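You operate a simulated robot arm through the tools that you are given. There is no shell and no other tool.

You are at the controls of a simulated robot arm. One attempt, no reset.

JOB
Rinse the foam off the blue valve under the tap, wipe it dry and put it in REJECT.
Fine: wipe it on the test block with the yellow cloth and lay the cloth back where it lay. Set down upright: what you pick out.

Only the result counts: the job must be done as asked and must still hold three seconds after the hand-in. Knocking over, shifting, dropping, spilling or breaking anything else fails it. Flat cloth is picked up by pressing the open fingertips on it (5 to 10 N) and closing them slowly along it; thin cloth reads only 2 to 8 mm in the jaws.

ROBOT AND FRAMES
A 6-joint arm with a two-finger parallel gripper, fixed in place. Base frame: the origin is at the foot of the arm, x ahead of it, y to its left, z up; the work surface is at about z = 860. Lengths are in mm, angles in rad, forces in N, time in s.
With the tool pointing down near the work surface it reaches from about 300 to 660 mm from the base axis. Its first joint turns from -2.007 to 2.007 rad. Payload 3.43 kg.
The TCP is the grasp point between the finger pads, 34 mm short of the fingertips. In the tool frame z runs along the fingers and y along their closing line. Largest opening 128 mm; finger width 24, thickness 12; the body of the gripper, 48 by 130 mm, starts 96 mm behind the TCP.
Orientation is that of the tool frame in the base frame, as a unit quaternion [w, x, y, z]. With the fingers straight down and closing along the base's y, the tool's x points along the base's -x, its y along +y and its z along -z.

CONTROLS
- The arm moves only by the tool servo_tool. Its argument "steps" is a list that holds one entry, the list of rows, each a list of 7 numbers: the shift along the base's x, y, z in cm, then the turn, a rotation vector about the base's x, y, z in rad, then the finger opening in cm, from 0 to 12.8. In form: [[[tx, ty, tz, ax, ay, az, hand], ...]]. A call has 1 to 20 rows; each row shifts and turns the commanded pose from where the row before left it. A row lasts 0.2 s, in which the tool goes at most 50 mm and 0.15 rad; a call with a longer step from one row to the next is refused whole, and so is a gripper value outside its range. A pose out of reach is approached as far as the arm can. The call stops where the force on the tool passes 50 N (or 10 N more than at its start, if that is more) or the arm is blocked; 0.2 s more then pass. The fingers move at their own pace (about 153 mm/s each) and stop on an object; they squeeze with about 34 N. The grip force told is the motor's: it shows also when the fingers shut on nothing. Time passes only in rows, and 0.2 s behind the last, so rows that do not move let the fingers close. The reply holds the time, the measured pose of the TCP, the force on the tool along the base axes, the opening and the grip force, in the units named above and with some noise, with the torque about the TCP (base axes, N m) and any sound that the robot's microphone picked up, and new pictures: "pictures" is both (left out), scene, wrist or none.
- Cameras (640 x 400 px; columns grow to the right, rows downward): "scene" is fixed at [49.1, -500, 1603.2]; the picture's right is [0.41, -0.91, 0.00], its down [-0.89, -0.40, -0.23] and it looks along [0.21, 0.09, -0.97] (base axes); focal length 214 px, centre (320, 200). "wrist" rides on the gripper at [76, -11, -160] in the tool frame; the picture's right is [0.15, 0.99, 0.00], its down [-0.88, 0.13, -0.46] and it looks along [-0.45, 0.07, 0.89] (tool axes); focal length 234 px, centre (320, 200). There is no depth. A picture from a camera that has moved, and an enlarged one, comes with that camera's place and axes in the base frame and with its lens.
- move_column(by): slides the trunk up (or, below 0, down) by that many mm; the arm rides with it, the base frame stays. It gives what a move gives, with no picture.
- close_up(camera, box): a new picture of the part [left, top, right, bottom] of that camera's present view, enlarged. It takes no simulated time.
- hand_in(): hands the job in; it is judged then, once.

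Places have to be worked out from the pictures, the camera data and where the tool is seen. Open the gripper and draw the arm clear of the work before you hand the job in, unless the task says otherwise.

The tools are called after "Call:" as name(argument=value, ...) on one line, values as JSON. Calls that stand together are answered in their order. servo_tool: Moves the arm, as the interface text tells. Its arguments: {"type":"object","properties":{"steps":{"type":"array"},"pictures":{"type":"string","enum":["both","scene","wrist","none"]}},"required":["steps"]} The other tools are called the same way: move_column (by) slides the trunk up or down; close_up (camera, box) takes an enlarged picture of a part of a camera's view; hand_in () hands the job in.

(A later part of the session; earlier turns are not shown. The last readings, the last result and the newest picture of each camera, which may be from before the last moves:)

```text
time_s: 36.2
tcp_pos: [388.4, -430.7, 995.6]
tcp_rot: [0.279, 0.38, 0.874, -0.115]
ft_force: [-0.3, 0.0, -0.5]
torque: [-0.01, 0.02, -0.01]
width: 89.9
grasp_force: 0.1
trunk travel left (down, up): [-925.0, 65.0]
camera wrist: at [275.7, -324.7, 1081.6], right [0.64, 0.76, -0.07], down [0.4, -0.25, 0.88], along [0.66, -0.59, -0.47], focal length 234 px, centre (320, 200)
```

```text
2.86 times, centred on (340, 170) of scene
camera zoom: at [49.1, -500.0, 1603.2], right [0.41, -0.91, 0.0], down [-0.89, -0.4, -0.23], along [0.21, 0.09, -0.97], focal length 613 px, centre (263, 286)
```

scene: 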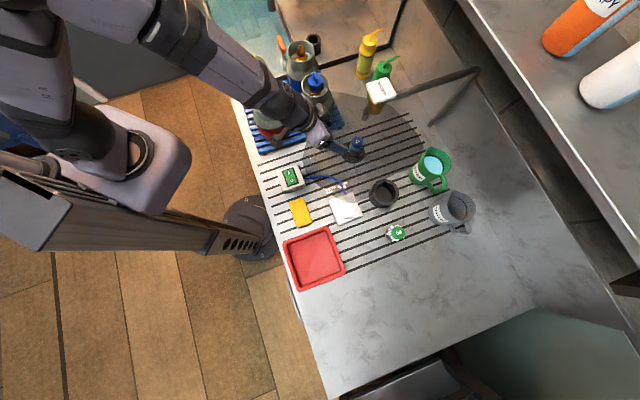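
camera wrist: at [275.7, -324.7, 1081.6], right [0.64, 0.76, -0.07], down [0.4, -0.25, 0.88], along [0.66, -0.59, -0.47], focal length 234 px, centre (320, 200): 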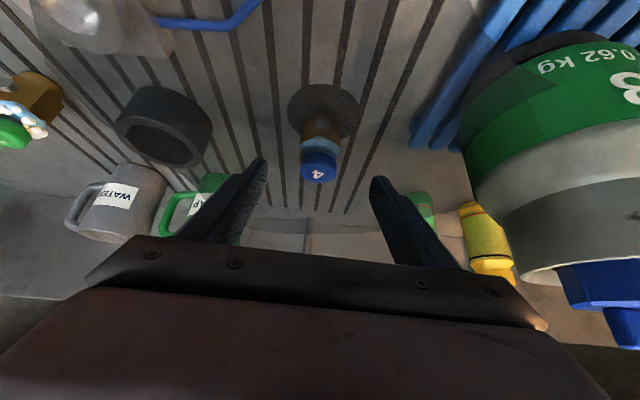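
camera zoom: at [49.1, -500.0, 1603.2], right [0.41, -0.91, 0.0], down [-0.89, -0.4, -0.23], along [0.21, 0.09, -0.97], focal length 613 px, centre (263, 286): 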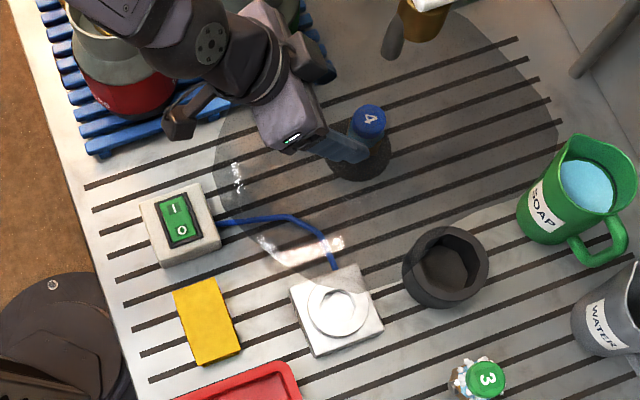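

I advance along the tool axis to the valve with a slightly higher grip (TCP z≈918) so that the fingertips will stay above the test block's boss later, and pause before closing.

Call:
servo_tool(steps=[[[0.8, -0.8, -1.7, 0.002, 0.0172, 0.0314, 9], [0.9, -0.94, -2.02, 0, 0, 0, 9], [0.9, -0.94, -2.02, 0, 0, 0, 9], [0.92, -0.93, -2.02, 0, 0, 0, 9], [0, 0, 0, 0, 0, 0, 9]]], pictures="wrist")

Call:
close_up(camera="wrist", box=[230, 80, 410, 250])

```text
time_s: 37.4
tcp_pos: [422.3, -466.9, 916.4]
tcp_rot: [0.273, 0.366, 0.882, -0.114]
ft_force: [-0.2, 0.5, 0.2]
torque: [0.01, 0.0, -0.03]
width: 90.2
grasp_force: 0.0
trunk travel left (down, up): [-925.0, 65.0]
camera wrist: at [307.4, -365.5, 1004.4], right [0.61, 0.78, -0.08], down [0.42, -0.24, 0.87], along [0.67, -0.57, -0.48], focal length 234 px, centre (320, 200)
```

wrist: 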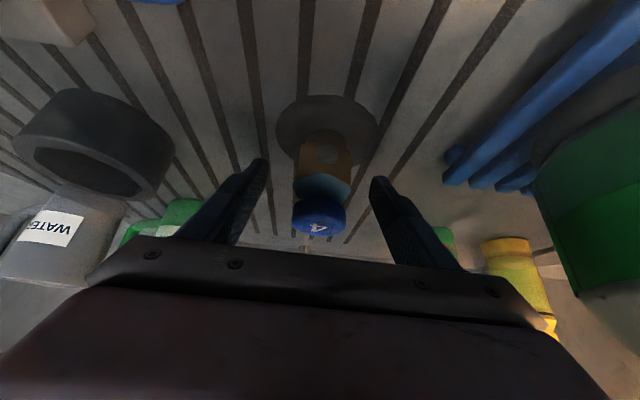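

```text
2.35 times, centred on (320, 165) of wrist
camera zoom: at [307.4, -365.5, 1004.4], right [0.61, 0.78, -0.08], down [0.42, -0.24, 0.87], along [0.67, -0.57, -0.48], focal length 551 px, centre (320, 282)
```

zoom: 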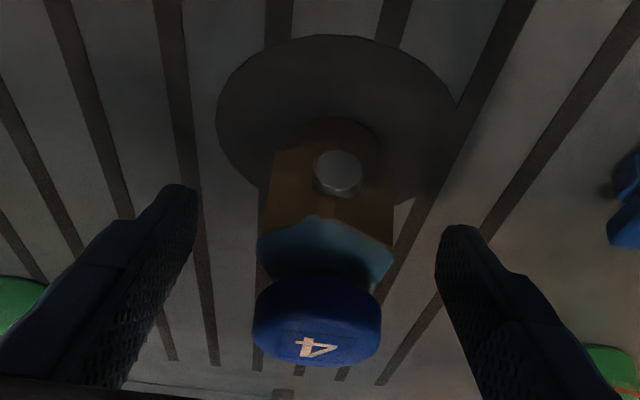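

The valve is centred between the fingers at the right height. I close on it.

Call:
servo_tool(steps=[[[0, 0, 0, 0, 0, 0, 7], [0, 0, 0, 0, 0, 0, 5], [0, 0, 0, 0, 0, 0, 4.4], [0, 0, 0, 0, 0, 0, 3.9], [0, 0, 0, 0, 0, 0, 3.3], [0, 0, 0, 0, 0, 0, 3.3]]], pictures="wrist")

Call:
close_up(camera="wrist", box=[230, 80, 410, 250])

```text
time_s: 38.8
tcp_pos: [422.3, -467.7, 916.0]
tcp_rot: [0.273, 0.366, 0.882, -0.114]
ft_force: [0.6, 0.8, 0.3]
torque: [0.01, 0.0, -0.02]
width: 39.5
grasp_force: 33.8
trunk travel left (down, up): [-925.0, 65.0]
camera wrist: at [307.6, -365.5, 1004.3], right [0.61, 0.78, -0.08], down [0.42, -0.24, 0.87], along [0.67, -0.57, -0.48], focal length 234 px, centre (320, 200)
```

wrist: 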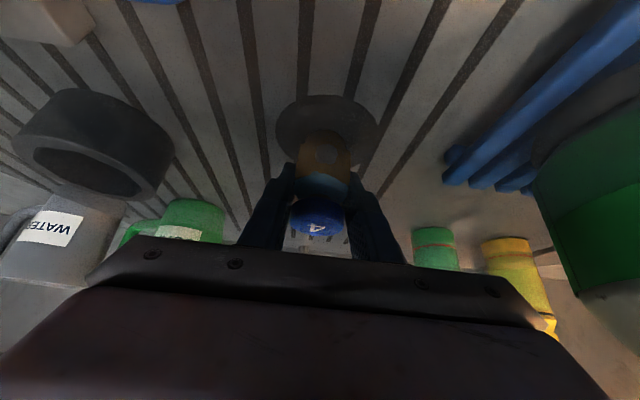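

```text
2.35 times, centred on (320, 165) of wrist
camera zoom: at [307.6, -365.5, 1004.3], right [0.61, 0.78, -0.08], down [0.42, -0.24, 0.87], along [0.67, -0.57, -0.48], focal length 551 px, centre (320, 282)
```

zoom: 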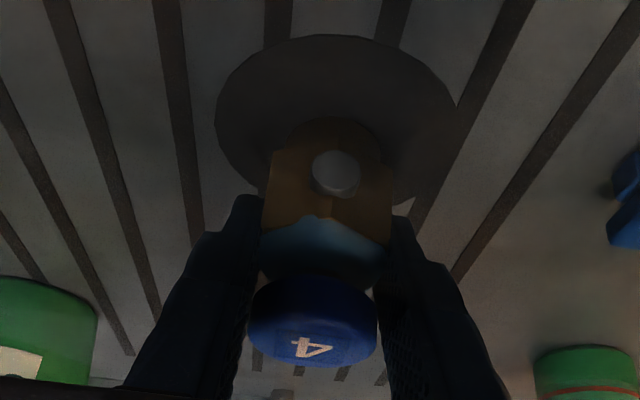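

Firm grip on the cap at 39.5 mm. I lift slightly, back out from under the spout and rise to a safe carrying height.

Call:
servo_tool(steps=[[[0, 0, 1.0, 0, 0, 0, 3.3], [0, 0, 2.0, 0, 0, 0, 3.3], [-1.7, 1.8, 0, 0, 0, 0, 3.3], [-1.7, 1.8, 0, 0, 0, 0, 3.3], [-1.7, 1.8, 0, 0, 0, 0, 3.3], [-1.5, 0, 2.5, 0, 0, 0, 3.3], [-3.0, -1.5, 1.5, 0, 0, 0, 3.3]]], pictures="both")

Call:
close_up(camera="wrist", box=[230, 80, 410, 250])

```text
time_s: 40.4
tcp_pos: [327.6, -427.9, 987.7]
tcp_rot: [0.273, 0.366, 0.882, -0.112]
ft_force: [-0.2, -1.0, -3.3]
torque: [0.0, -0.01, 0.01]
width: 39.4
grasp_force: 34.2
trunk travel left (down, up): [-925.0, 65.0]
camera wrist: at [211.6, -325.8, 1076.4], right [0.61, 0.78, -0.08], down [0.42, -0.24, 0.87], along [0.67, -0.57, -0.48], focal length 234 px, centre (320, 200)
```

scene: 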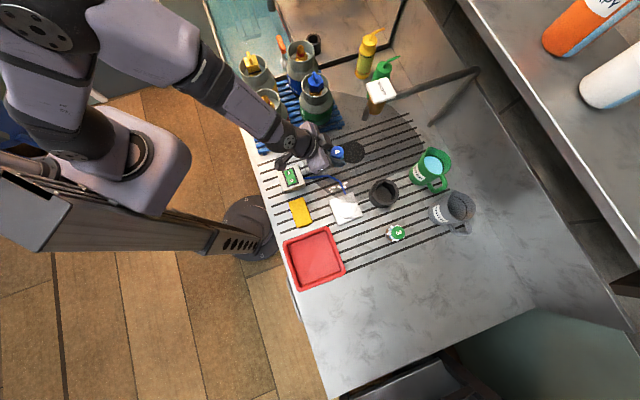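
wrist: 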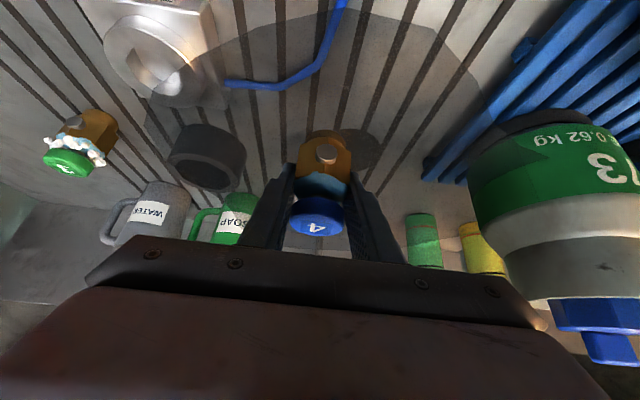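

```text
2.35 times, centred on (320, 165) of wrist
camera zoom: at [211.6, -325.8, 1076.4], right [0.61, 0.78, -0.08], down [0.42, -0.24, 0.87], along [0.67, -0.57, -0.48], focal length 551 px, centre (320, 282)
```

zoom: 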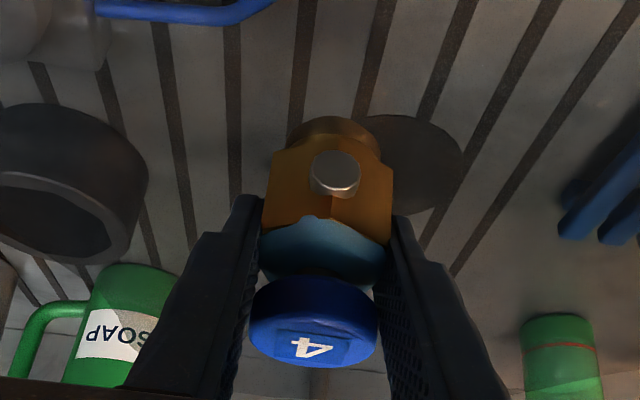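

The valve is held well. I carry it over the test block and stop above it to measure the socket position with the wrist camera.

Call:
servo_tool(steps=[[[-2.84, -2.35, 0.3, 0, 0, 0, 3.3], [-2.84, -2.35, 0.3, 0, 0, 0, 3.3], [-2.84, -2.35, 0.3, 0, 0, 0, 3.3], [-2.84, -2.35, 0.3, 0, 0, 0, 3.3], [0, 0, 0, 0, 0, 0, 3.3]]], pictures="both")

Call:
close_up(camera="wrist", box=[230, 60, 410, 230])

Call:
close_up(camera="scene", box=[310, 180, 380, 240])

```text
time_s: 41.6
tcp_pos: [211.5, -521.0, 1002.1]
tcp_rot: [0.273, 0.367, 0.882, -0.113]
ft_force: [0.1, 0.1, -2.9]
torque: [0.01, 0.0, 0.01]
width: 39.5
grasp_force: 34.3
trunk travel left (down, up): [-925.0, 65.0]
camera wrist: at [97.2, -419.4, 1089.4], right [0.62, 0.78, -0.08], down [0.42, -0.24, 0.87], along [0.66, -0.57, -0.48], focal length 234 px, centre (320, 200)
```

scene: 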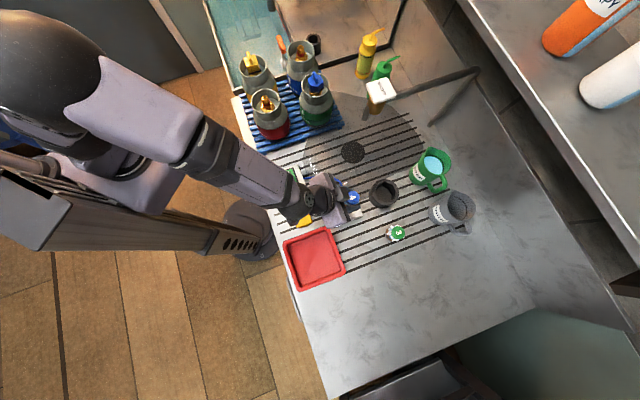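
wrist: 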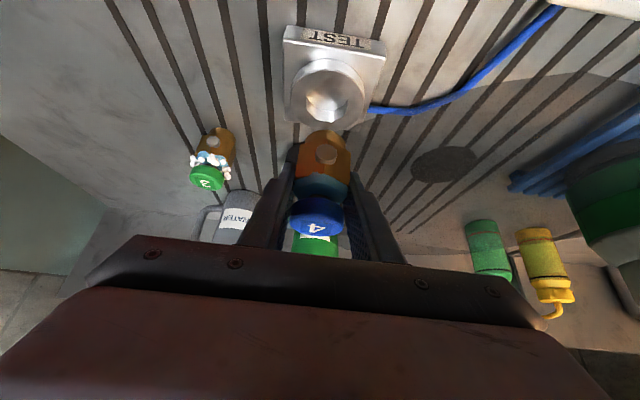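

```text
2.35 times, centred on (320, 145) of wrist
camera zoom: at [97.2, -419.4, 1089.4], right [0.62, 0.78, -0.08], down [0.42, -0.24, 0.87], along [0.66, -0.57, -0.48], focal length 551 px, centre (320, 329)
```

zoom: 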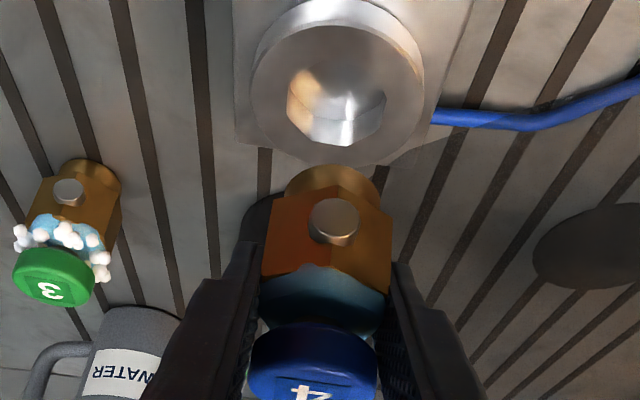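

```text
6.67 times, centred on (345, 210) of scene
camera zoom: at [49.1, -500.0, 1603.2], right [0.41, -0.91, 0.0], down [-0.89, -0.4, -0.23], along [0.21, 0.09, -0.97], focal length 1430 px, centre (153, 133)
```

zoom: 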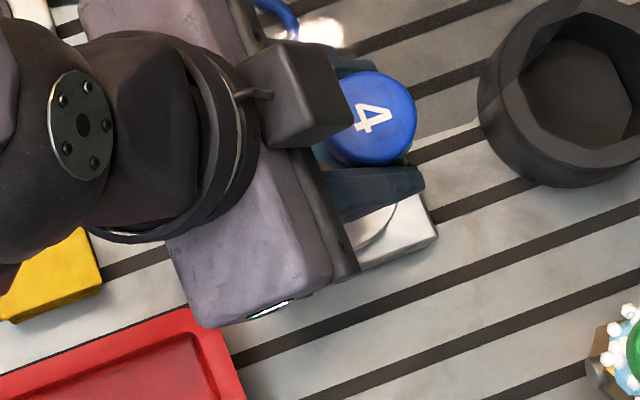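

The socket centre measures about (215.5,-524) with boss top z≈890, while the valve is at (211.5,-521). I shift over it and lower until the base is just above the socket, then check the alignment.

Call:
servo_tool(steps=[[[0.38, -0.28, -1.0, 0, 0, 0, 3.3], [0, 0, -1.5, 0, 0, 0, 3.3], [0, 0, -1.5, 0, 0, 0, 3.3], [0, 0, -0.5, 0, 0, 0, 3.3], [0, 0, 0, 0, 0, 0, 3.3]]], pictures="both")

Call:
close_up(camera="wrist", box=[230, 60, 410, 230])

Call:
close_up(camera="scene", box=[310, 180, 380, 240])

```text
time_s: 42.8
tcp_pos: [216.5, -523.3, 956.1]
tcp_rot: [0.272, 0.366, 0.882, -0.114]
ft_force: [-0.2, -0.2, -2.3]
torque: [-0.01, 0.02, 0.0]
width: 39.4
grasp_force: 34.1
trunk travel left (down, up): [-925.0, 65.0]
camera wrist: at [101.1, -422.8, 1043.6], right [0.61, 0.78, -0.08], down [0.42, -0.24, 0.87], along [0.66, -0.57, -0.48], focal length 234 px, centre (320, 200)
```

scene: 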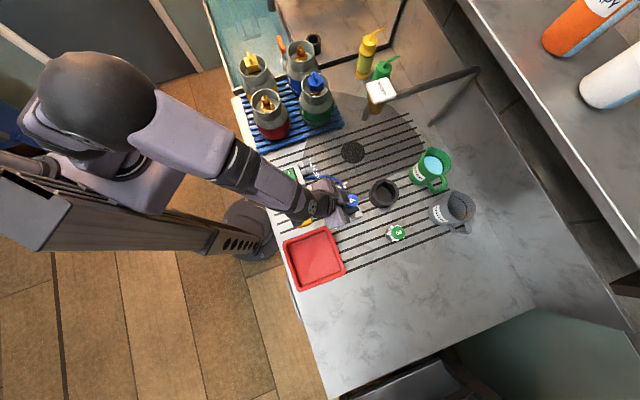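
wrist: 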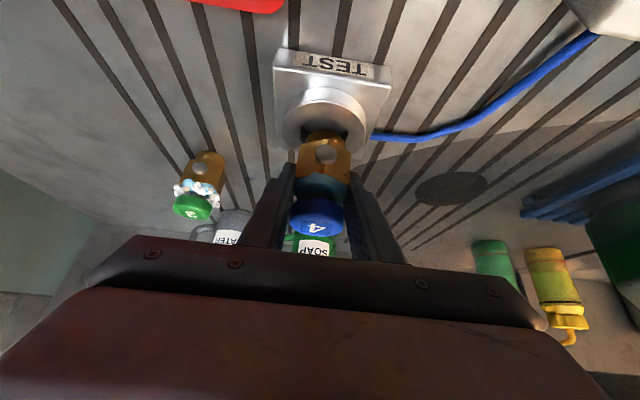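

```text
2.35 times, centred on (320, 145) of wrist
camera zoom: at [101.1, -422.8, 1043.6], right [0.61, 0.78, -0.08], down [0.42, -0.24, 0.87], along [0.66, -0.57, -0.48], focal length 551 px, centre (320, 329)
```

zoom: 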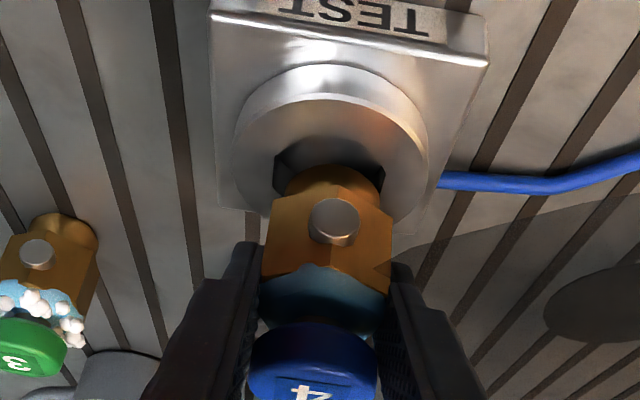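

```text
6.67 times, centred on (345, 210) of scene
camera zoom: at [49.1, -500.0, 1603.2], right [0.41, -0.91, 0.0], down [-0.89, -0.4, -0.23], along [0.21, 0.09, -0.97], focal length 1430 px, centre (153, 133)
```

zoom: 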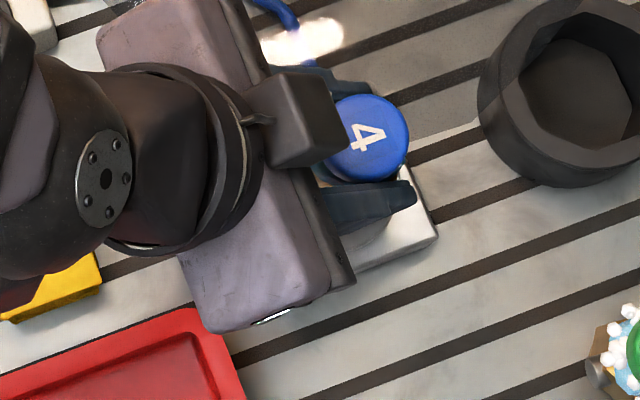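

Alignment is within 2 mm of the socket centre. I nudge it and lower the base into the socket in small steps, watching the force.

Call:
servo_tool(steps=[[[-0.04, -0.16, 0, 0, 0, 0, 3.3], [0, 0, -0.7, 0, 0, 0, 3.3], [0, 0, -0.6, 0, 0, 0, 3.3], [0, 0, -0.4, 0, 0, 0, 3.3], [0, 0, -0.3, 0, 0, 0, 3.3]]], pictures="wrist")

Call:
close_up(camera="wrist", box=[230, 60, 410, 230])

```text
time_s: 44.0
tcp_pos: [213.7, -522.0, 934.4]
tcp_rot: [0.273, 0.367, 0.882, -0.114]
ft_force: [-12.3, 11.5, 10.2]
torque: [0.49, 0.29, -0.04]
width: 39.2
grasp_force: 33.6
trunk travel left (down, up): [-925.0, 65.0]
camera wrist: at [98.1, -421.2, 1023.1], right [0.62, 0.78, -0.08], down [0.42, -0.24, 0.87], along [0.66, -0.57, -0.48], focal length 234 px, centre (320, 200)
```

wrist: 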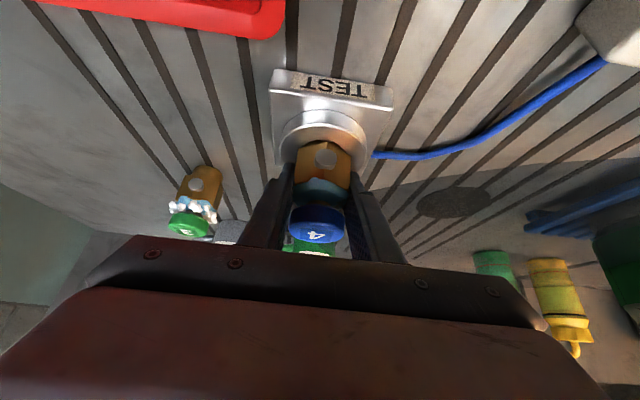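

```text
2.35 times, centred on (320, 145) of wrist
camera zoom: at [98.1, -421.2, 1023.1], right [0.62, 0.78, -0.08], down [0.42, -0.24, 0.87], along [0.66, -0.57, -0.48], focal length 551 px, centre (320, 329)
```

zoom: 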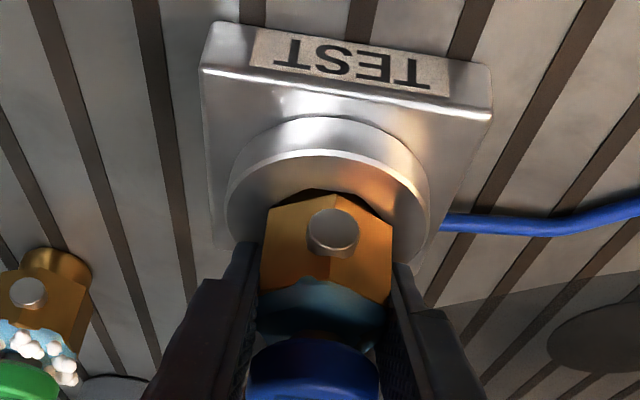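

The base is in the socket but touches its far wall (force about 17 N toward the robot), so I ease the valve back toward the robot by a couple of millimetres to relieve it.

Call:
servo_tool(steps=[[[-0.1, 0.1, 0, 0, 0, 0, 3.3], [-0.05, 0.05, 0, 0, 0, 0, 3.3]]], pictures="none")

```text
time_s: 44.6
tcp_pos: [213.2, -522.8, 935.2]
tcp_rot: [0.274, 0.366, 0.882, -0.114]
ft_force: [-9.2, 7.2, 6.5]
torque: [0.26, 0.23, -0.05]
width: 39.2
grasp_force: 34.2
trunk travel left (down, up): [-925.0, 65.0]
```

Call:
servo_tool(steps=[[[-0.1, 0.1, 0, 0, 0, 0, 3.3], [-0.05, 0.05, 0, 0, 0, 0, 3.3]]], pictures="none")

```text
time_s: 45.2
tcp_pos: [213.3, -523.7, 935.7]
tcp_rot: [0.275, 0.366, 0.882, -0.115]
ft_force: [-1.9, 0.6, 5.3]
torque: [0.08, -0.02, -0.04]
width: 39.1
grasp_force: 34.2
trunk travel left (down, up): [-925.0, 65.0]
```

Side force is nearly gone. I continue lowering by 2 mm steps.

Call:
servo_tool(steps=[[[0, 0, -0.2, 0, 0, 0, 3.3], [0, 0, 0, 0, 0, 0, 3.3]]], pictures="wrist")

Call:
close_up(camera="wrist", box=[250, 90, 390, 220])

```text
time_s: 45.8
tcp_pos: [213.1, -523.3, 934.4]
tcp_rot: [0.276, 0.365, 0.882, -0.114]
ft_force: [-0.7, 0.3, 15.9]
torque: [0.22, -0.43, 0.04]
width: 39.1
grasp_force: 33.5
trunk travel left (down, up): [-925.0, 65.0]
camera wrist: at [97.5, -420.9, 1022.2], right [0.61, 0.78, -0.09], down [0.42, -0.23, 0.88], along [0.67, -0.57, -0.47], focal length 234 px, centre (320, 200)
```

wrist: 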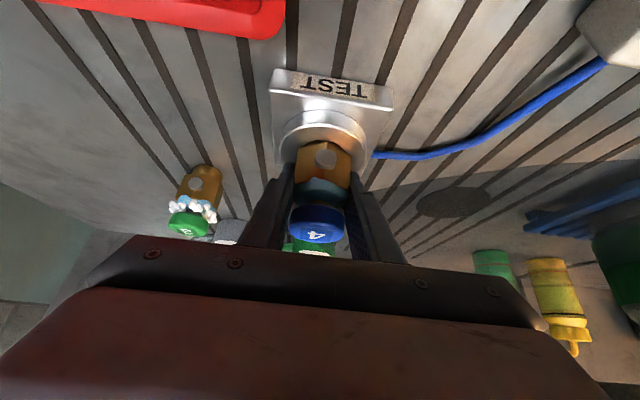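

```text
3.08 times, centred on (320, 155) of wrist
camera zoom: at [97.5, -420.9, 1022.2], right [0.61, 0.78, -0.09], down [0.42, -0.23, 0.88], along [0.67, -0.57, -0.47], focal length 720 px, centre (320, 338)
```

zoom: 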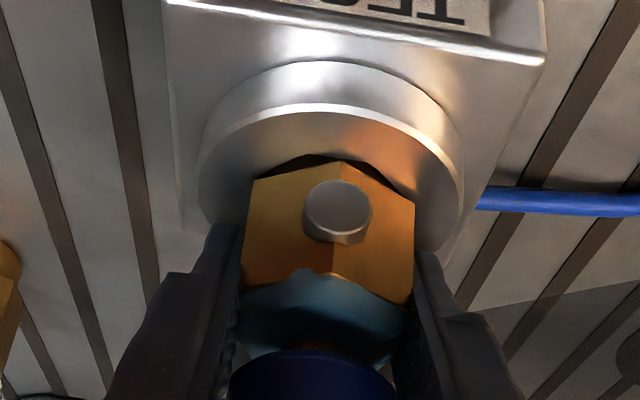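

Vertical contact of 16 N at TCP z 934 means the base has reached the socket floor (about 10 mm deep). I relax the push slightly and open the fingers gradually.

Call:
servo_tool(steps=[[[0, 0, 0.15, 0, 0, 0, 3.5], [0, 0, 0, 0, 0, 0, 4.1], [0, 0, 0, 0, 0, 0, 4.5], [0, 0, 0, 0, 0, 0, 6], [0, 0, 0, 0, 0, 0, 8], [0, 0, 0, 0, 0, 0, 8]]], pictures="both")

Call:
close_up(camera="wrist", box=[230, 70, 410, 240])

```text
time_s: 47.2
tcp_pos: [213.0, -523.1, 935.4]
tcp_rot: [0.274, 0.366, 0.882, -0.115]
ft_force: [-0.1, -8.7, 17.1]
torque: [-0.14, -0.44, -0.11]
width: 42.6
grasp_force: 0.1
trunk travel left (down, up): [-925.0, 65.0]
camera wrist: at [97.0, -421.3, 1022.6], right [0.62, 0.78, -0.09], down [0.42, -0.24, 0.87], along [0.67, -0.57, -0.48], focal length 234 px, centre (320, 200)
```

scene: 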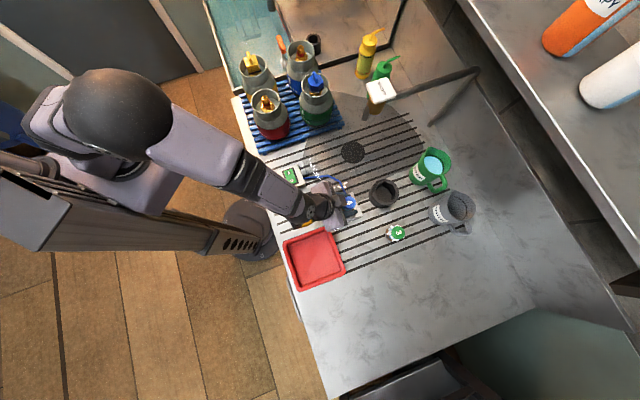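
wrist: 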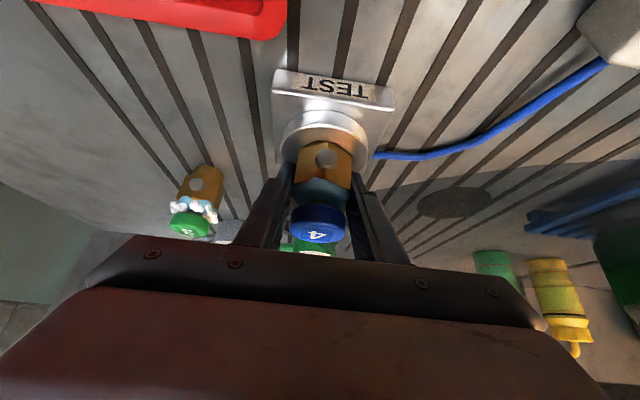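

```text
2.35 times, centred on (320, 155) of wrist
camera zoom: at [97.0, -421.3, 1022.6], right [0.62, 0.78, -0.09], down [0.42, -0.24, 0.87], along [0.67, -0.57, -0.48], focal length 551 px, centre (320, 306)
```

zoom: 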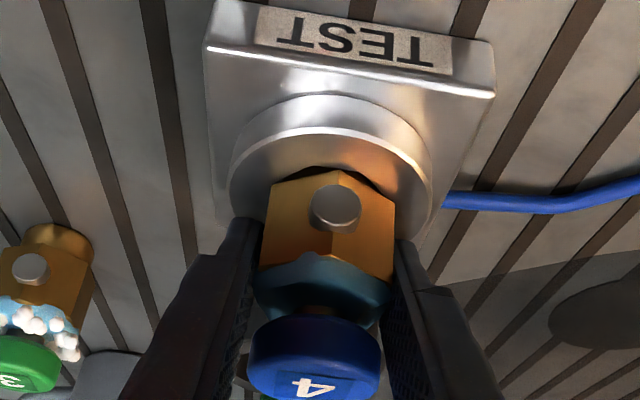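

The fingers stopped at 42.6 mm with 17 N still pushing up, so the fingertips seem to be pressing on the boss. The valve itself is released; I raise the hand a few millimetres to free the tips and let them open.

Call:
servo_tool(steps=[[[0, 0, 0.15, 0, 0, 0, 8], [0, 0, 0.15, 0, 0, 0, 8], [0, 0, 0, 0, 0, 0, 8]]], pictures="wrist")

Call:
close_up(camera="wrist", box=[230, 70, 410, 240])

```text
time_s: 48.0
tcp_pos: [211.3, -524.2, 934.4]
tcp_rot: [0.272, 0.367, 0.883, -0.113]
ft_force: [0.0, -11.2, 1.0]
torque: [-0.48, 0.11, -0.1]
width: 42.6
grasp_force: 0.1
trunk travel left (down, up): [-925.0, 65.0]
camera wrist: at [97.4, -422.1, 1023.8], right [0.61, 0.78, -0.08], down [0.43, -0.24, 0.87], along [0.66, -0.57, -0.48], focal length 234 px, centre (320, 200)
```

wrist: 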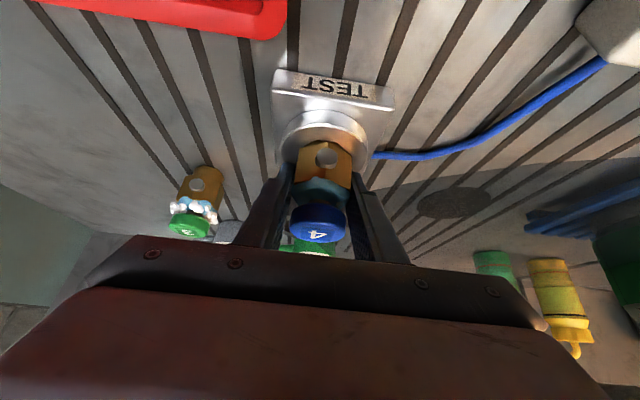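

```text
2.35 times, centred on (320, 155) of wrist
camera zoom: at [97.4, -422.1, 1023.8], right [0.61, 0.78, -0.08], down [0.43, -0.24, 0.87], along [0.66, -0.57, -0.48], focal length 551 px, centre (320, 306)
```

zoom: 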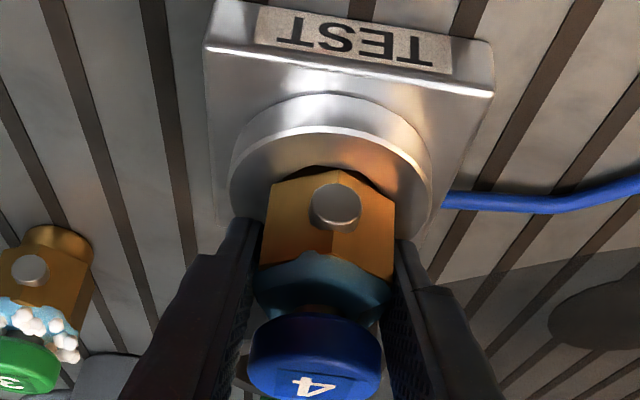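

Call:
close_up(camera="scene", box=[310, 170, 380, 240])

Call:
close_up(camera="wrist", box=[290, 120, 390, 200])

Call:
close_up(camera="wrist", box=[230, 140, 300, 250])

```text
5.71 times, centred on (345, 205) of scene
camera zoom: at [49.1, -500.0, 1603.2], right [0.41, -0.91, 0.0], down [-0.89, -0.4, -0.23], along [0.21, 0.09, -0.97], focal length 1226 px, centre (177, 171)
```

zoom: 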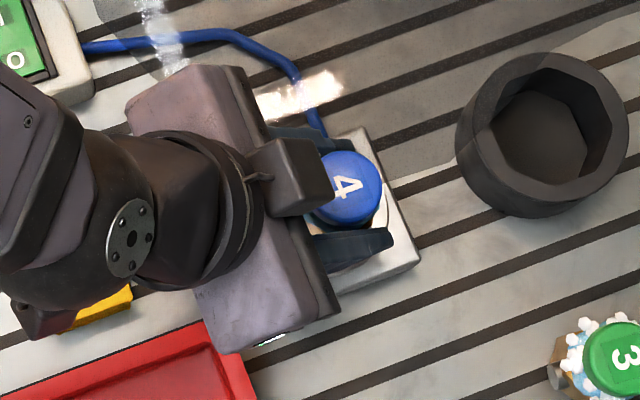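

```text
5.00 times, centred on (340, 160) of wrist
camera zoom: at [97.4, -422.1, 1023.8], right [0.61, 0.78, -0.08], down [0.43, -0.24, 0.87], along [0.66, -0.57, -0.48], focal length 1171 px, centre (220, 400)
```

zoom: 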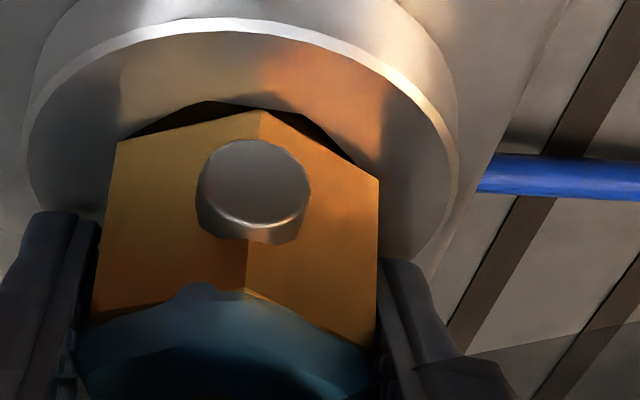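

```text
3.64 times, centred on (265, 195) of wrist
camera zoom: at [97.4, -422.1, 1023.8], right [0.61, 0.78, -0.08], down [0.43, -0.24, 0.87], along [0.66, -0.57, -0.48], focal length 852 px, centre (520, 218)
```

zoom: 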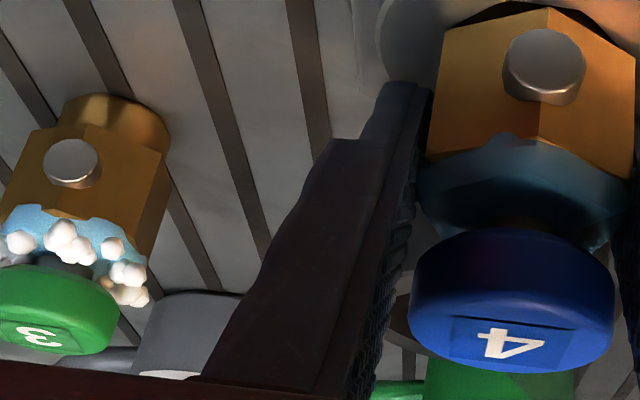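

The fingers are still at 42.6 mm with an 11 N side push along -y, so one finger is bearing against something. I give way 2 mm in that direction with the opening commanded, to free it.

Call:
servo_tool(steps=[[[0, -0.1, 0, 0, 0, 0, 8], [0, -0.1, 0, 0, 0, 0, 8], [0, 0, 0, 0, 0, 0, 8]]], pictures="wrist")

Call:
close_up(camera="wrist", box=[240, 100, 400, 240])

```text
time_s: 48.8
tcp_pos: [212.4, -522.5, 935.2]
tcp_rot: [0.272, 0.367, 0.883, -0.113]
ft_force: [-2.1, -2.0, -0.5]
torque: [0.07, 0.09, 0.0]
width: 42.8
grasp_force: 0.0
trunk travel left (down, up): [-925.0, 65.0]
camera wrist: at [97.1, -422.3, 1023.8], right [0.61, 0.78, -0.08], down [0.42, -0.24, 0.87], along [0.66, -0.57, -0.48], focal length 234 px, centre (320, 200)
```

wrist: 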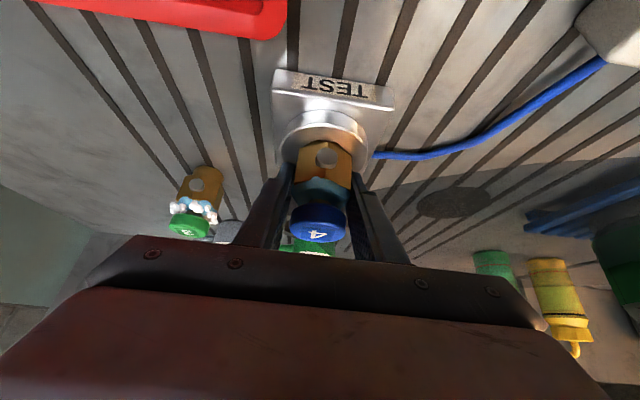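

```text
2.86 times, centred on (320, 170) of wrist
camera zoom: at [97.1, -422.3, 1023.8], right [0.61, 0.78, -0.08], down [0.42, -0.24, 0.87], along [0.66, -0.57, -0.48], focal length 669 px, centre (320, 286)
```

zoom: 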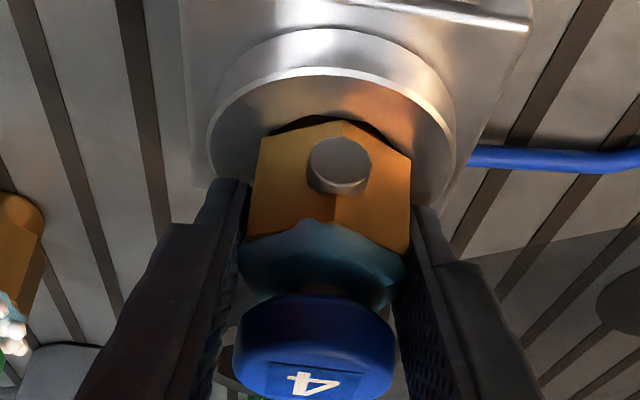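

Forces are relaxed now but the gripper still holds at 42.8 mm; perhaps it latched its stop, so I send a different opening value in small steps.

Call:
servo_tool(steps=[[[0, 0, 0, 0, 0, 0, 4.6], [0, 0, 0, 0, 0, 0, 5.0], [0, 0, 0, 0, 0, 0, 5.5], [0, 0, 0, 0, 0, 0, 5.5]]], pictures="none")

```text
time_s: 49.8
tcp_pos: [212.4, -524.4, 935.7]
tcp_rot: [0.272, 0.367, 0.882, -0.114]
ft_force: [0.4, 0.5, 0.0]
torque: [-0.02, 0.0, 0.0]
width: 54.9
grasp_force: 0.0
trunk travel left (down, up): [-925.0, 65.0]
```

The fingers open now (54.9 mm) and forces are zero. I open further and check that the valve stands upright in the socket.

Call:
servo_tool(steps=[[[0, 0, 0, 0, 0, 0, 7], [0, 0, 0, 0, 0, 0, 8.5], [0, 0, 0, 0, 0, 0, 8.5]]], pictures="both")

Call:
close_up(camera="wrist", box=[240, 100, 400, 240])

Call:
close_up(camera="scene", box=[310, 170, 380, 240])

```text
time_s: 50.6
tcp_pos: [212.4, -524.3, 936.9]
tcp_rot: [0.272, 0.366, 0.883, -0.113]
ft_force: [0.3, 0.1, -0.3]
torque: [0.02, 0.01, 0.01]
width: 85.0
grasp_force: 0.0
trunk travel left (down, up): [-925.0, 65.0]
camera wrist: at [97.6, -423.0, 1024.8], right [0.61, 0.78, -0.08], down [0.42, -0.24, 0.87], along [0.67, -0.57, -0.48], focal length 234 px, centre (320, 200)
```

scene: 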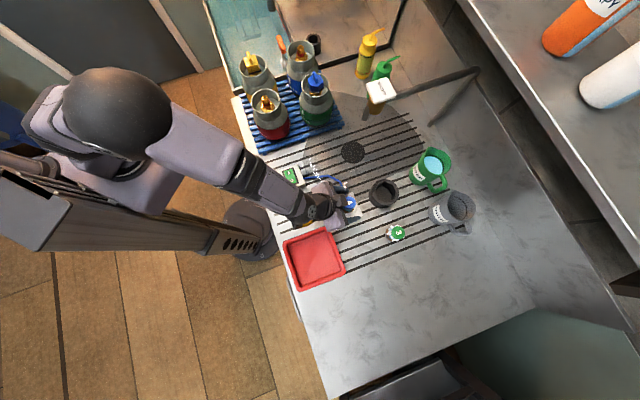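
wrist: 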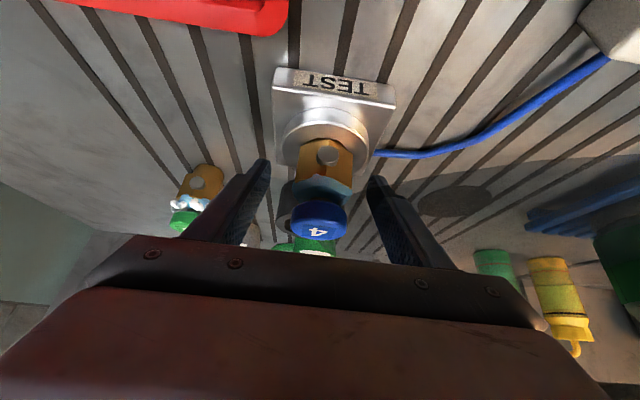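

```text
2.86 times, centred on (320, 170) of wrist
camera zoom: at [97.6, -423.0, 1024.8], right [0.61, 0.78, -0.08], down [0.42, -0.24, 0.87], along [0.67, -0.57, -0.48], focal length 669 px, centre (320, 286)
```

zoom: 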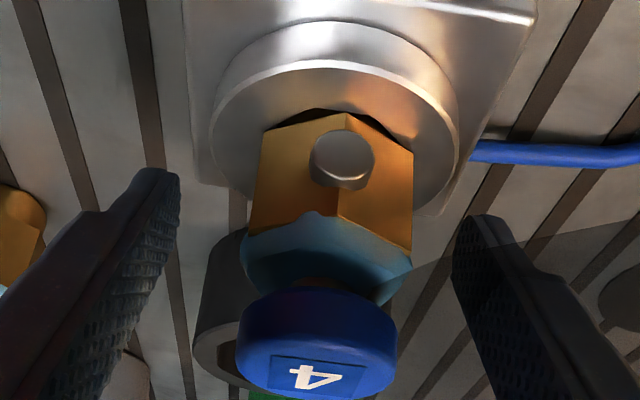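

```text
5.71 times, centred on (345, 205) of scene
camera zoom: at [49.1, -500.0, 1603.2], right [0.41, -0.91, 0.0], down [-0.89, -0.4, -0.23], along [0.21, 0.09, -0.97], focal length 1226 px, centre (177, 171)
```

zoom: 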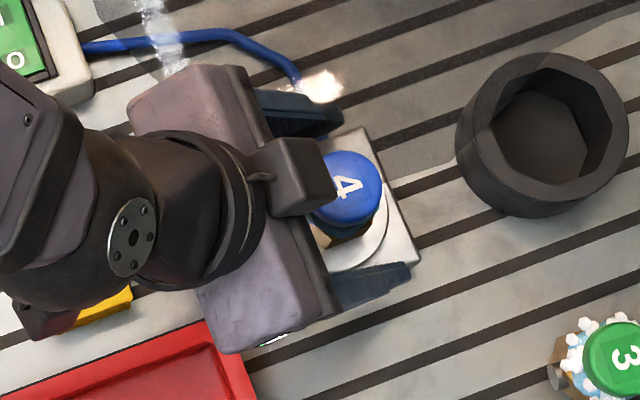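

The valve now stands upright in the test socket. I retreat along the tool axis and then go to look at the yellow cloth.

Call:
servo_tool(steps=[[[-1.6, 1.6, 3.3, 0, 0, 0, 8.5], [-1.6, 1.6, 3.3, 0, 0, 0, 8.5], [-1.6, 1.6, 3.3, 0, 0, 0, 8.5], [0, 0.5, 2.5, 0, 0, 0, 8.5], [0, 1.5, 2.5, 0.05, 0.05, 0, 8.5], [0, 1.5, 2.5, 0.07, 0.07, 0, 8.5], [0, 1.5, 1.0, 0.07, 0.07, 0, 8.5]]], pictures="both")

```text
time_s: 52.2
tcp_pos: [165.6, -426.0, 1120.2]
tcp_rot: [0.152, 0.378, 0.911, -0.065]
ft_force: [-0.5, -0.2, 0.4]
torque: [-0.02, 0.01, 0.04]
width: 84.8
grasp_force: 0.1
trunk travel left (down, up): [-925.0, 65.0]
camera wrist: at [70.6, -346.4, 1246.6], right [0.6, 0.8, -0.05], down [0.58, -0.39, 0.72], along [0.55, -0.46, -0.7], focal length 234 px, centre (320, 200)
```

scene: 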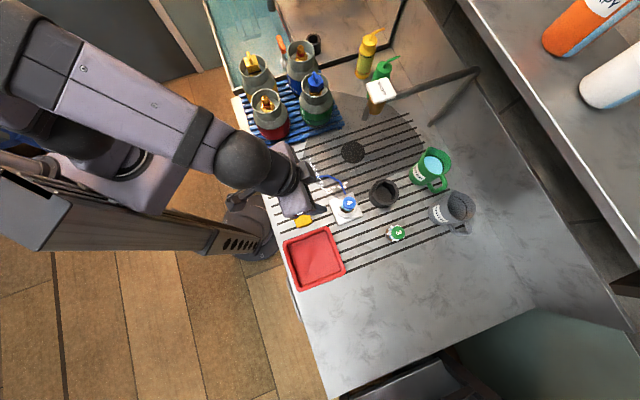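
wrist: 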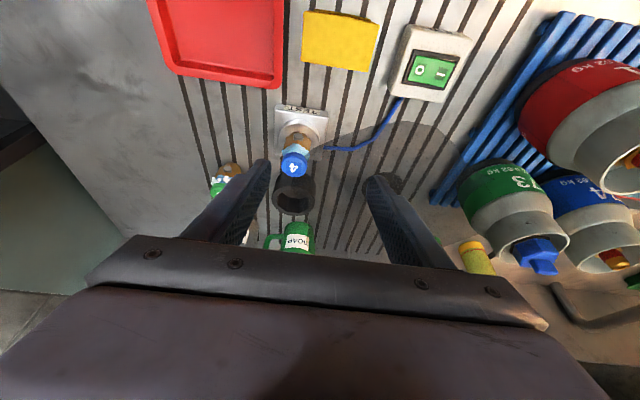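

Call:
close_up(camera="wrist", box=[280, 0, 400, 90])

Call:
close_up(camera="wrist", box=[260, 90, 340, 190])

Call:
close_up(camera="scene", box=[320, 180, 380, 230])

```text
4.44 times, centred on (340, 45) of wrist
camera zoom: at [70.6, -346.4, 1246.6], right [0.6, 0.8, -0.05], down [0.58, -0.39, 0.72], along [0.55, -0.46, -0.7], focal length 1041 px, centre (231, 889)
```

zoom: 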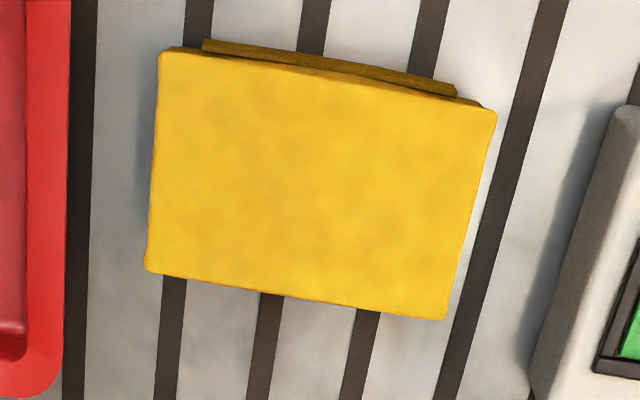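

```text
4.00 times, centred on (300, 140) of wrist
camera zoom: at [70.6, -346.4, 1246.6], right [0.6, 0.8, -0.05], down [0.58, -0.39, 0.72], along [0.55, -0.46, -0.7], focal length 937 px, centre (400, 440)
```

zoom: 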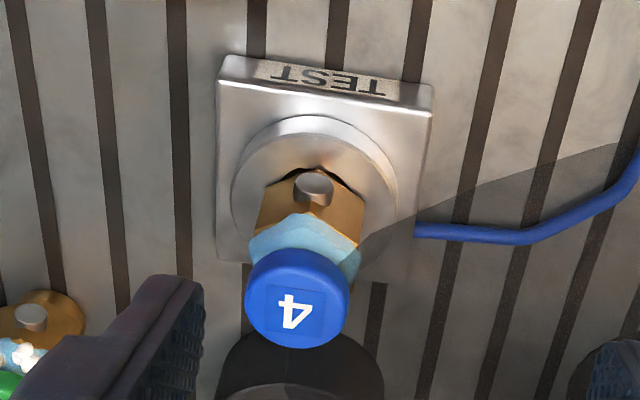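

```text
8.00 times, centred on (350, 205) of scene
camera zoom: at [49.1, -500.0, 1603.2], right [0.41, -0.91, 0.0], down [-0.89, -0.4, -0.23], along [0.21, 0.09, -0.97], focal length 1716 px, centre (80, 160)
```

zoom: 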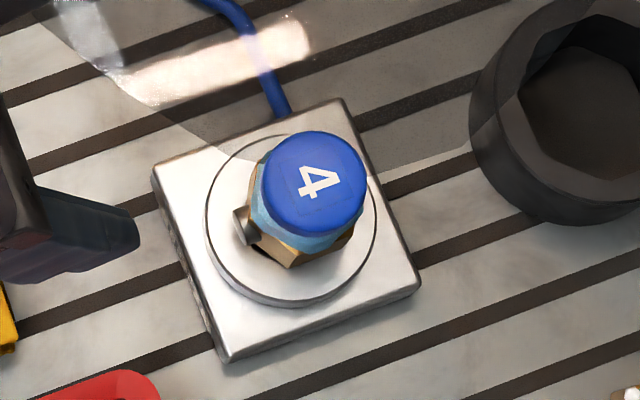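

The cloth is a folded yellow pad, top about 96 mm (along the counter front) by 55 mm, centred near (136.5,-390). I turn the tool upright and yaw it by -90° so the fingers close across the short side, and come over it at z≈1000 for a close look.

Call:
servo_tool(steps=[[[0, 0, 0, 0.078, 0.078, 0, 8.5], [0, 0, 0, 0.078, 0.078, 0, 8.5], [0, 0, 0, 0.076, 0.076, 0, 8.5], [-0.3, 0.4, 0, 0, 0, -0.143, 8.5], [-0.3, 0.4, 0, 0, 0, -0.143, 8.5], [-0.3, 0.4, 0, 0, 0, -0.143, 8.5], [-0.3, 0.4, 0, 0, 0, -0.143, 8.5], [-0.3, 0.4, -1, 0, 0, -0.143, 8.5], [-0.3, 0.4, -1, 0, 0, -0.143, 8.5], [-0.3, 0.4, -1, 0, 0, -0.143, 8.5], [-0.3, 0.4, -1.5, 0, 0, -0.143, 8.5], [-0.3, 0.4, -1.5, 0, 0, -0.143, 8.5], [-0.2, 0, -2, 0, 0, -0.143, 8.5], [0, 0, -2, 0, 0, -0.141, 8.5]]], pictures="both")

```text
time_s: 55.2
tcp_pos: [135.0, -392.0, 1019.4]
tcp_rot: [0.0, 0.925, 0.38, -0.002]
ft_force: [-0.5, 0.5, 0.5]
torque: [-0.01, 0.0, 0.01]
width: 84.8
grasp_force: 0.1
trunk travel left (down, up): [-925.0, 65.0]
camera wrist: at [182.2, -329.1, 1178.1], right [0.8, -0.6, 0.0], down [-0.53, -0.71, 0.46], along [-0.28, -0.37, -0.89], focal length 234 px, centre (320, 200)
```

scene: 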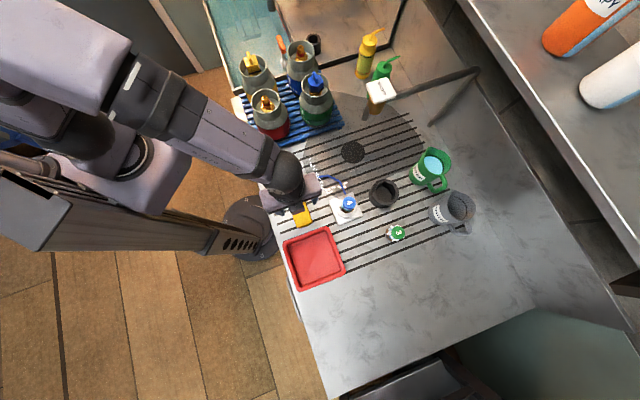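
wrist: 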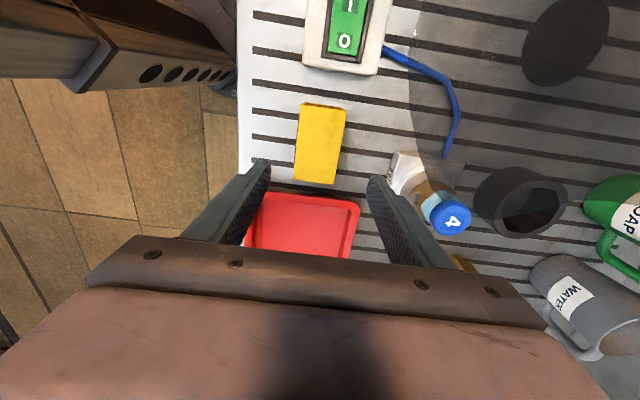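

Call:
close_up(camera="wrist", box=[250, 80, 390, 200])

Call:
close_up(camera="wrist", box=[370, 130, 500, 250])

```text
3.33 times, centred on (320, 140) of wrist
camera zoom: at [182.2, -329.1, 1178.1], right [0.8, -0.6, 0.0], down [-0.53, -0.71, 0.46], along [-0.28, -0.37, -0.89], focal length 781 px, centre (320, 400)
```

zoom: 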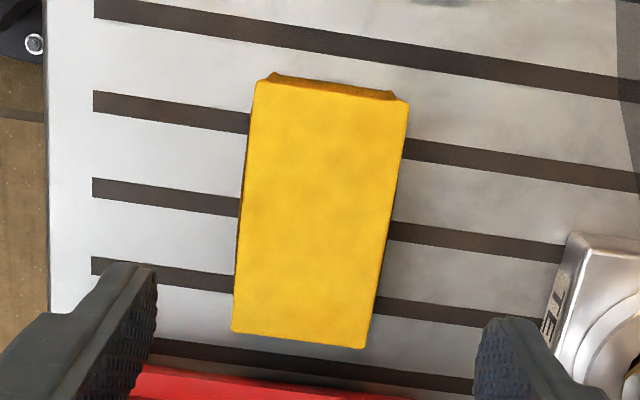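

```text
3.33 times, centred on (435, 190) of wrist
camera zoom: at [182.2, -329.1, 1178.1], right [0.8, -0.6, 0.0], down [-0.53, -0.71, 0.46], along [-0.28, -0.37, -0.89], focal length 781 px, centre (-63, 233)
```

zoom: 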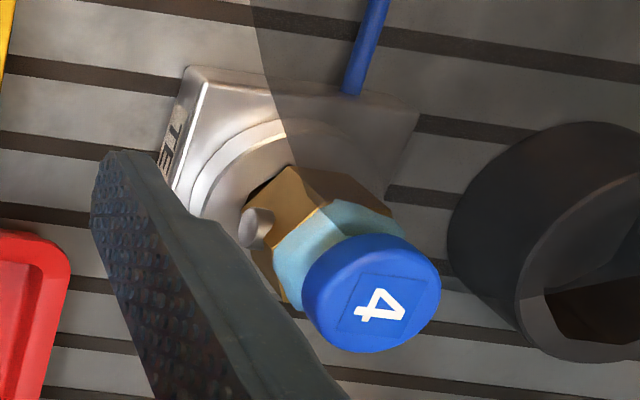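

The pad is about 20 mm thick with the centre near (134,-390), well clear of tray, AIR box and block. I open a bit and lower straddling its short sides, stopping first at z≈925 to check.

Call:
servo_tool(steps=[[[-0.1, 0.2, -2.0, 0, 0, 0, 8.5], [0, 0, -2.5, 0, 0, 0, 8.5], [0, 0, -2.5, 0, 0, 0, 8.5], [0, 0, -2.0, 0, 0, 0, 8.5]]], pictures="both")

Call:
close_up(camera="wrist", box=[230, 100, 410, 240])

```text
time_s: 56.2
tcp_pos: [134.3, -392.0, 932.1]
tcp_rot: [0.0, 0.924, 0.383, -0.002]
ft_force: [-0.1, 0.0, -0.8]
torque: [0.01, 0.02, 0.01]
width: 85.0
grasp_force: 0.0
trunk travel left (down, up): [-925.0, 65.0]
camera wrist: at [181.0, -328.4, 1089.9], right [0.8, -0.6, 0.0], down [-0.53, -0.71, 0.46], along [-0.28, -0.37, -0.89], focal length 234 px, centre (320, 200)
```

scene: 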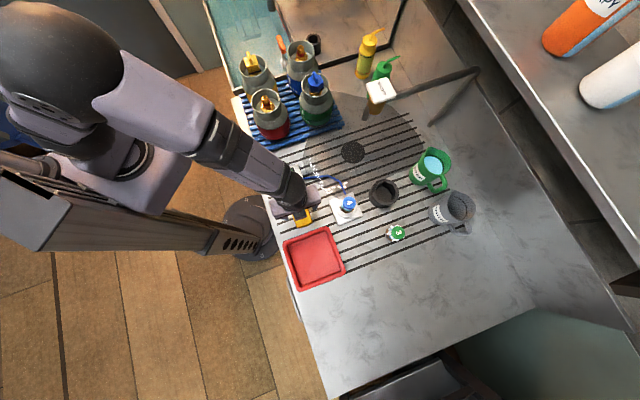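
wrist: 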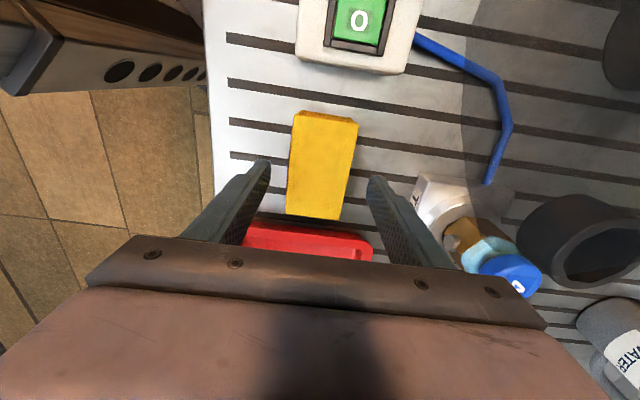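

```text
2.86 times, centred on (320, 170) of wrist
camera zoom: at [181.0, -328.4, 1089.9], right [0.8, -0.6, 0.0], down [-0.53, -0.71, 0.46], along [-0.28, -0.37, -0.89], focal length 669 px, centre (320, 286)
```

zoom: 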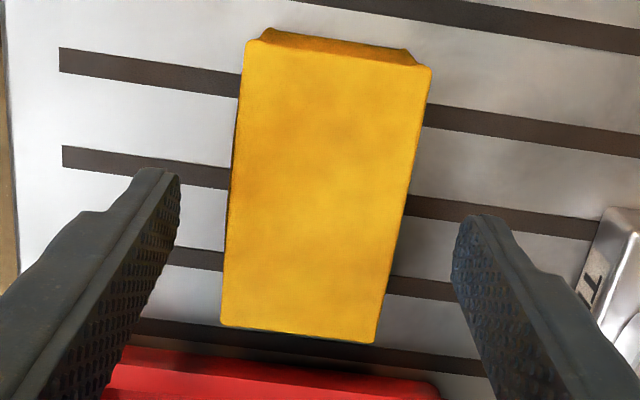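

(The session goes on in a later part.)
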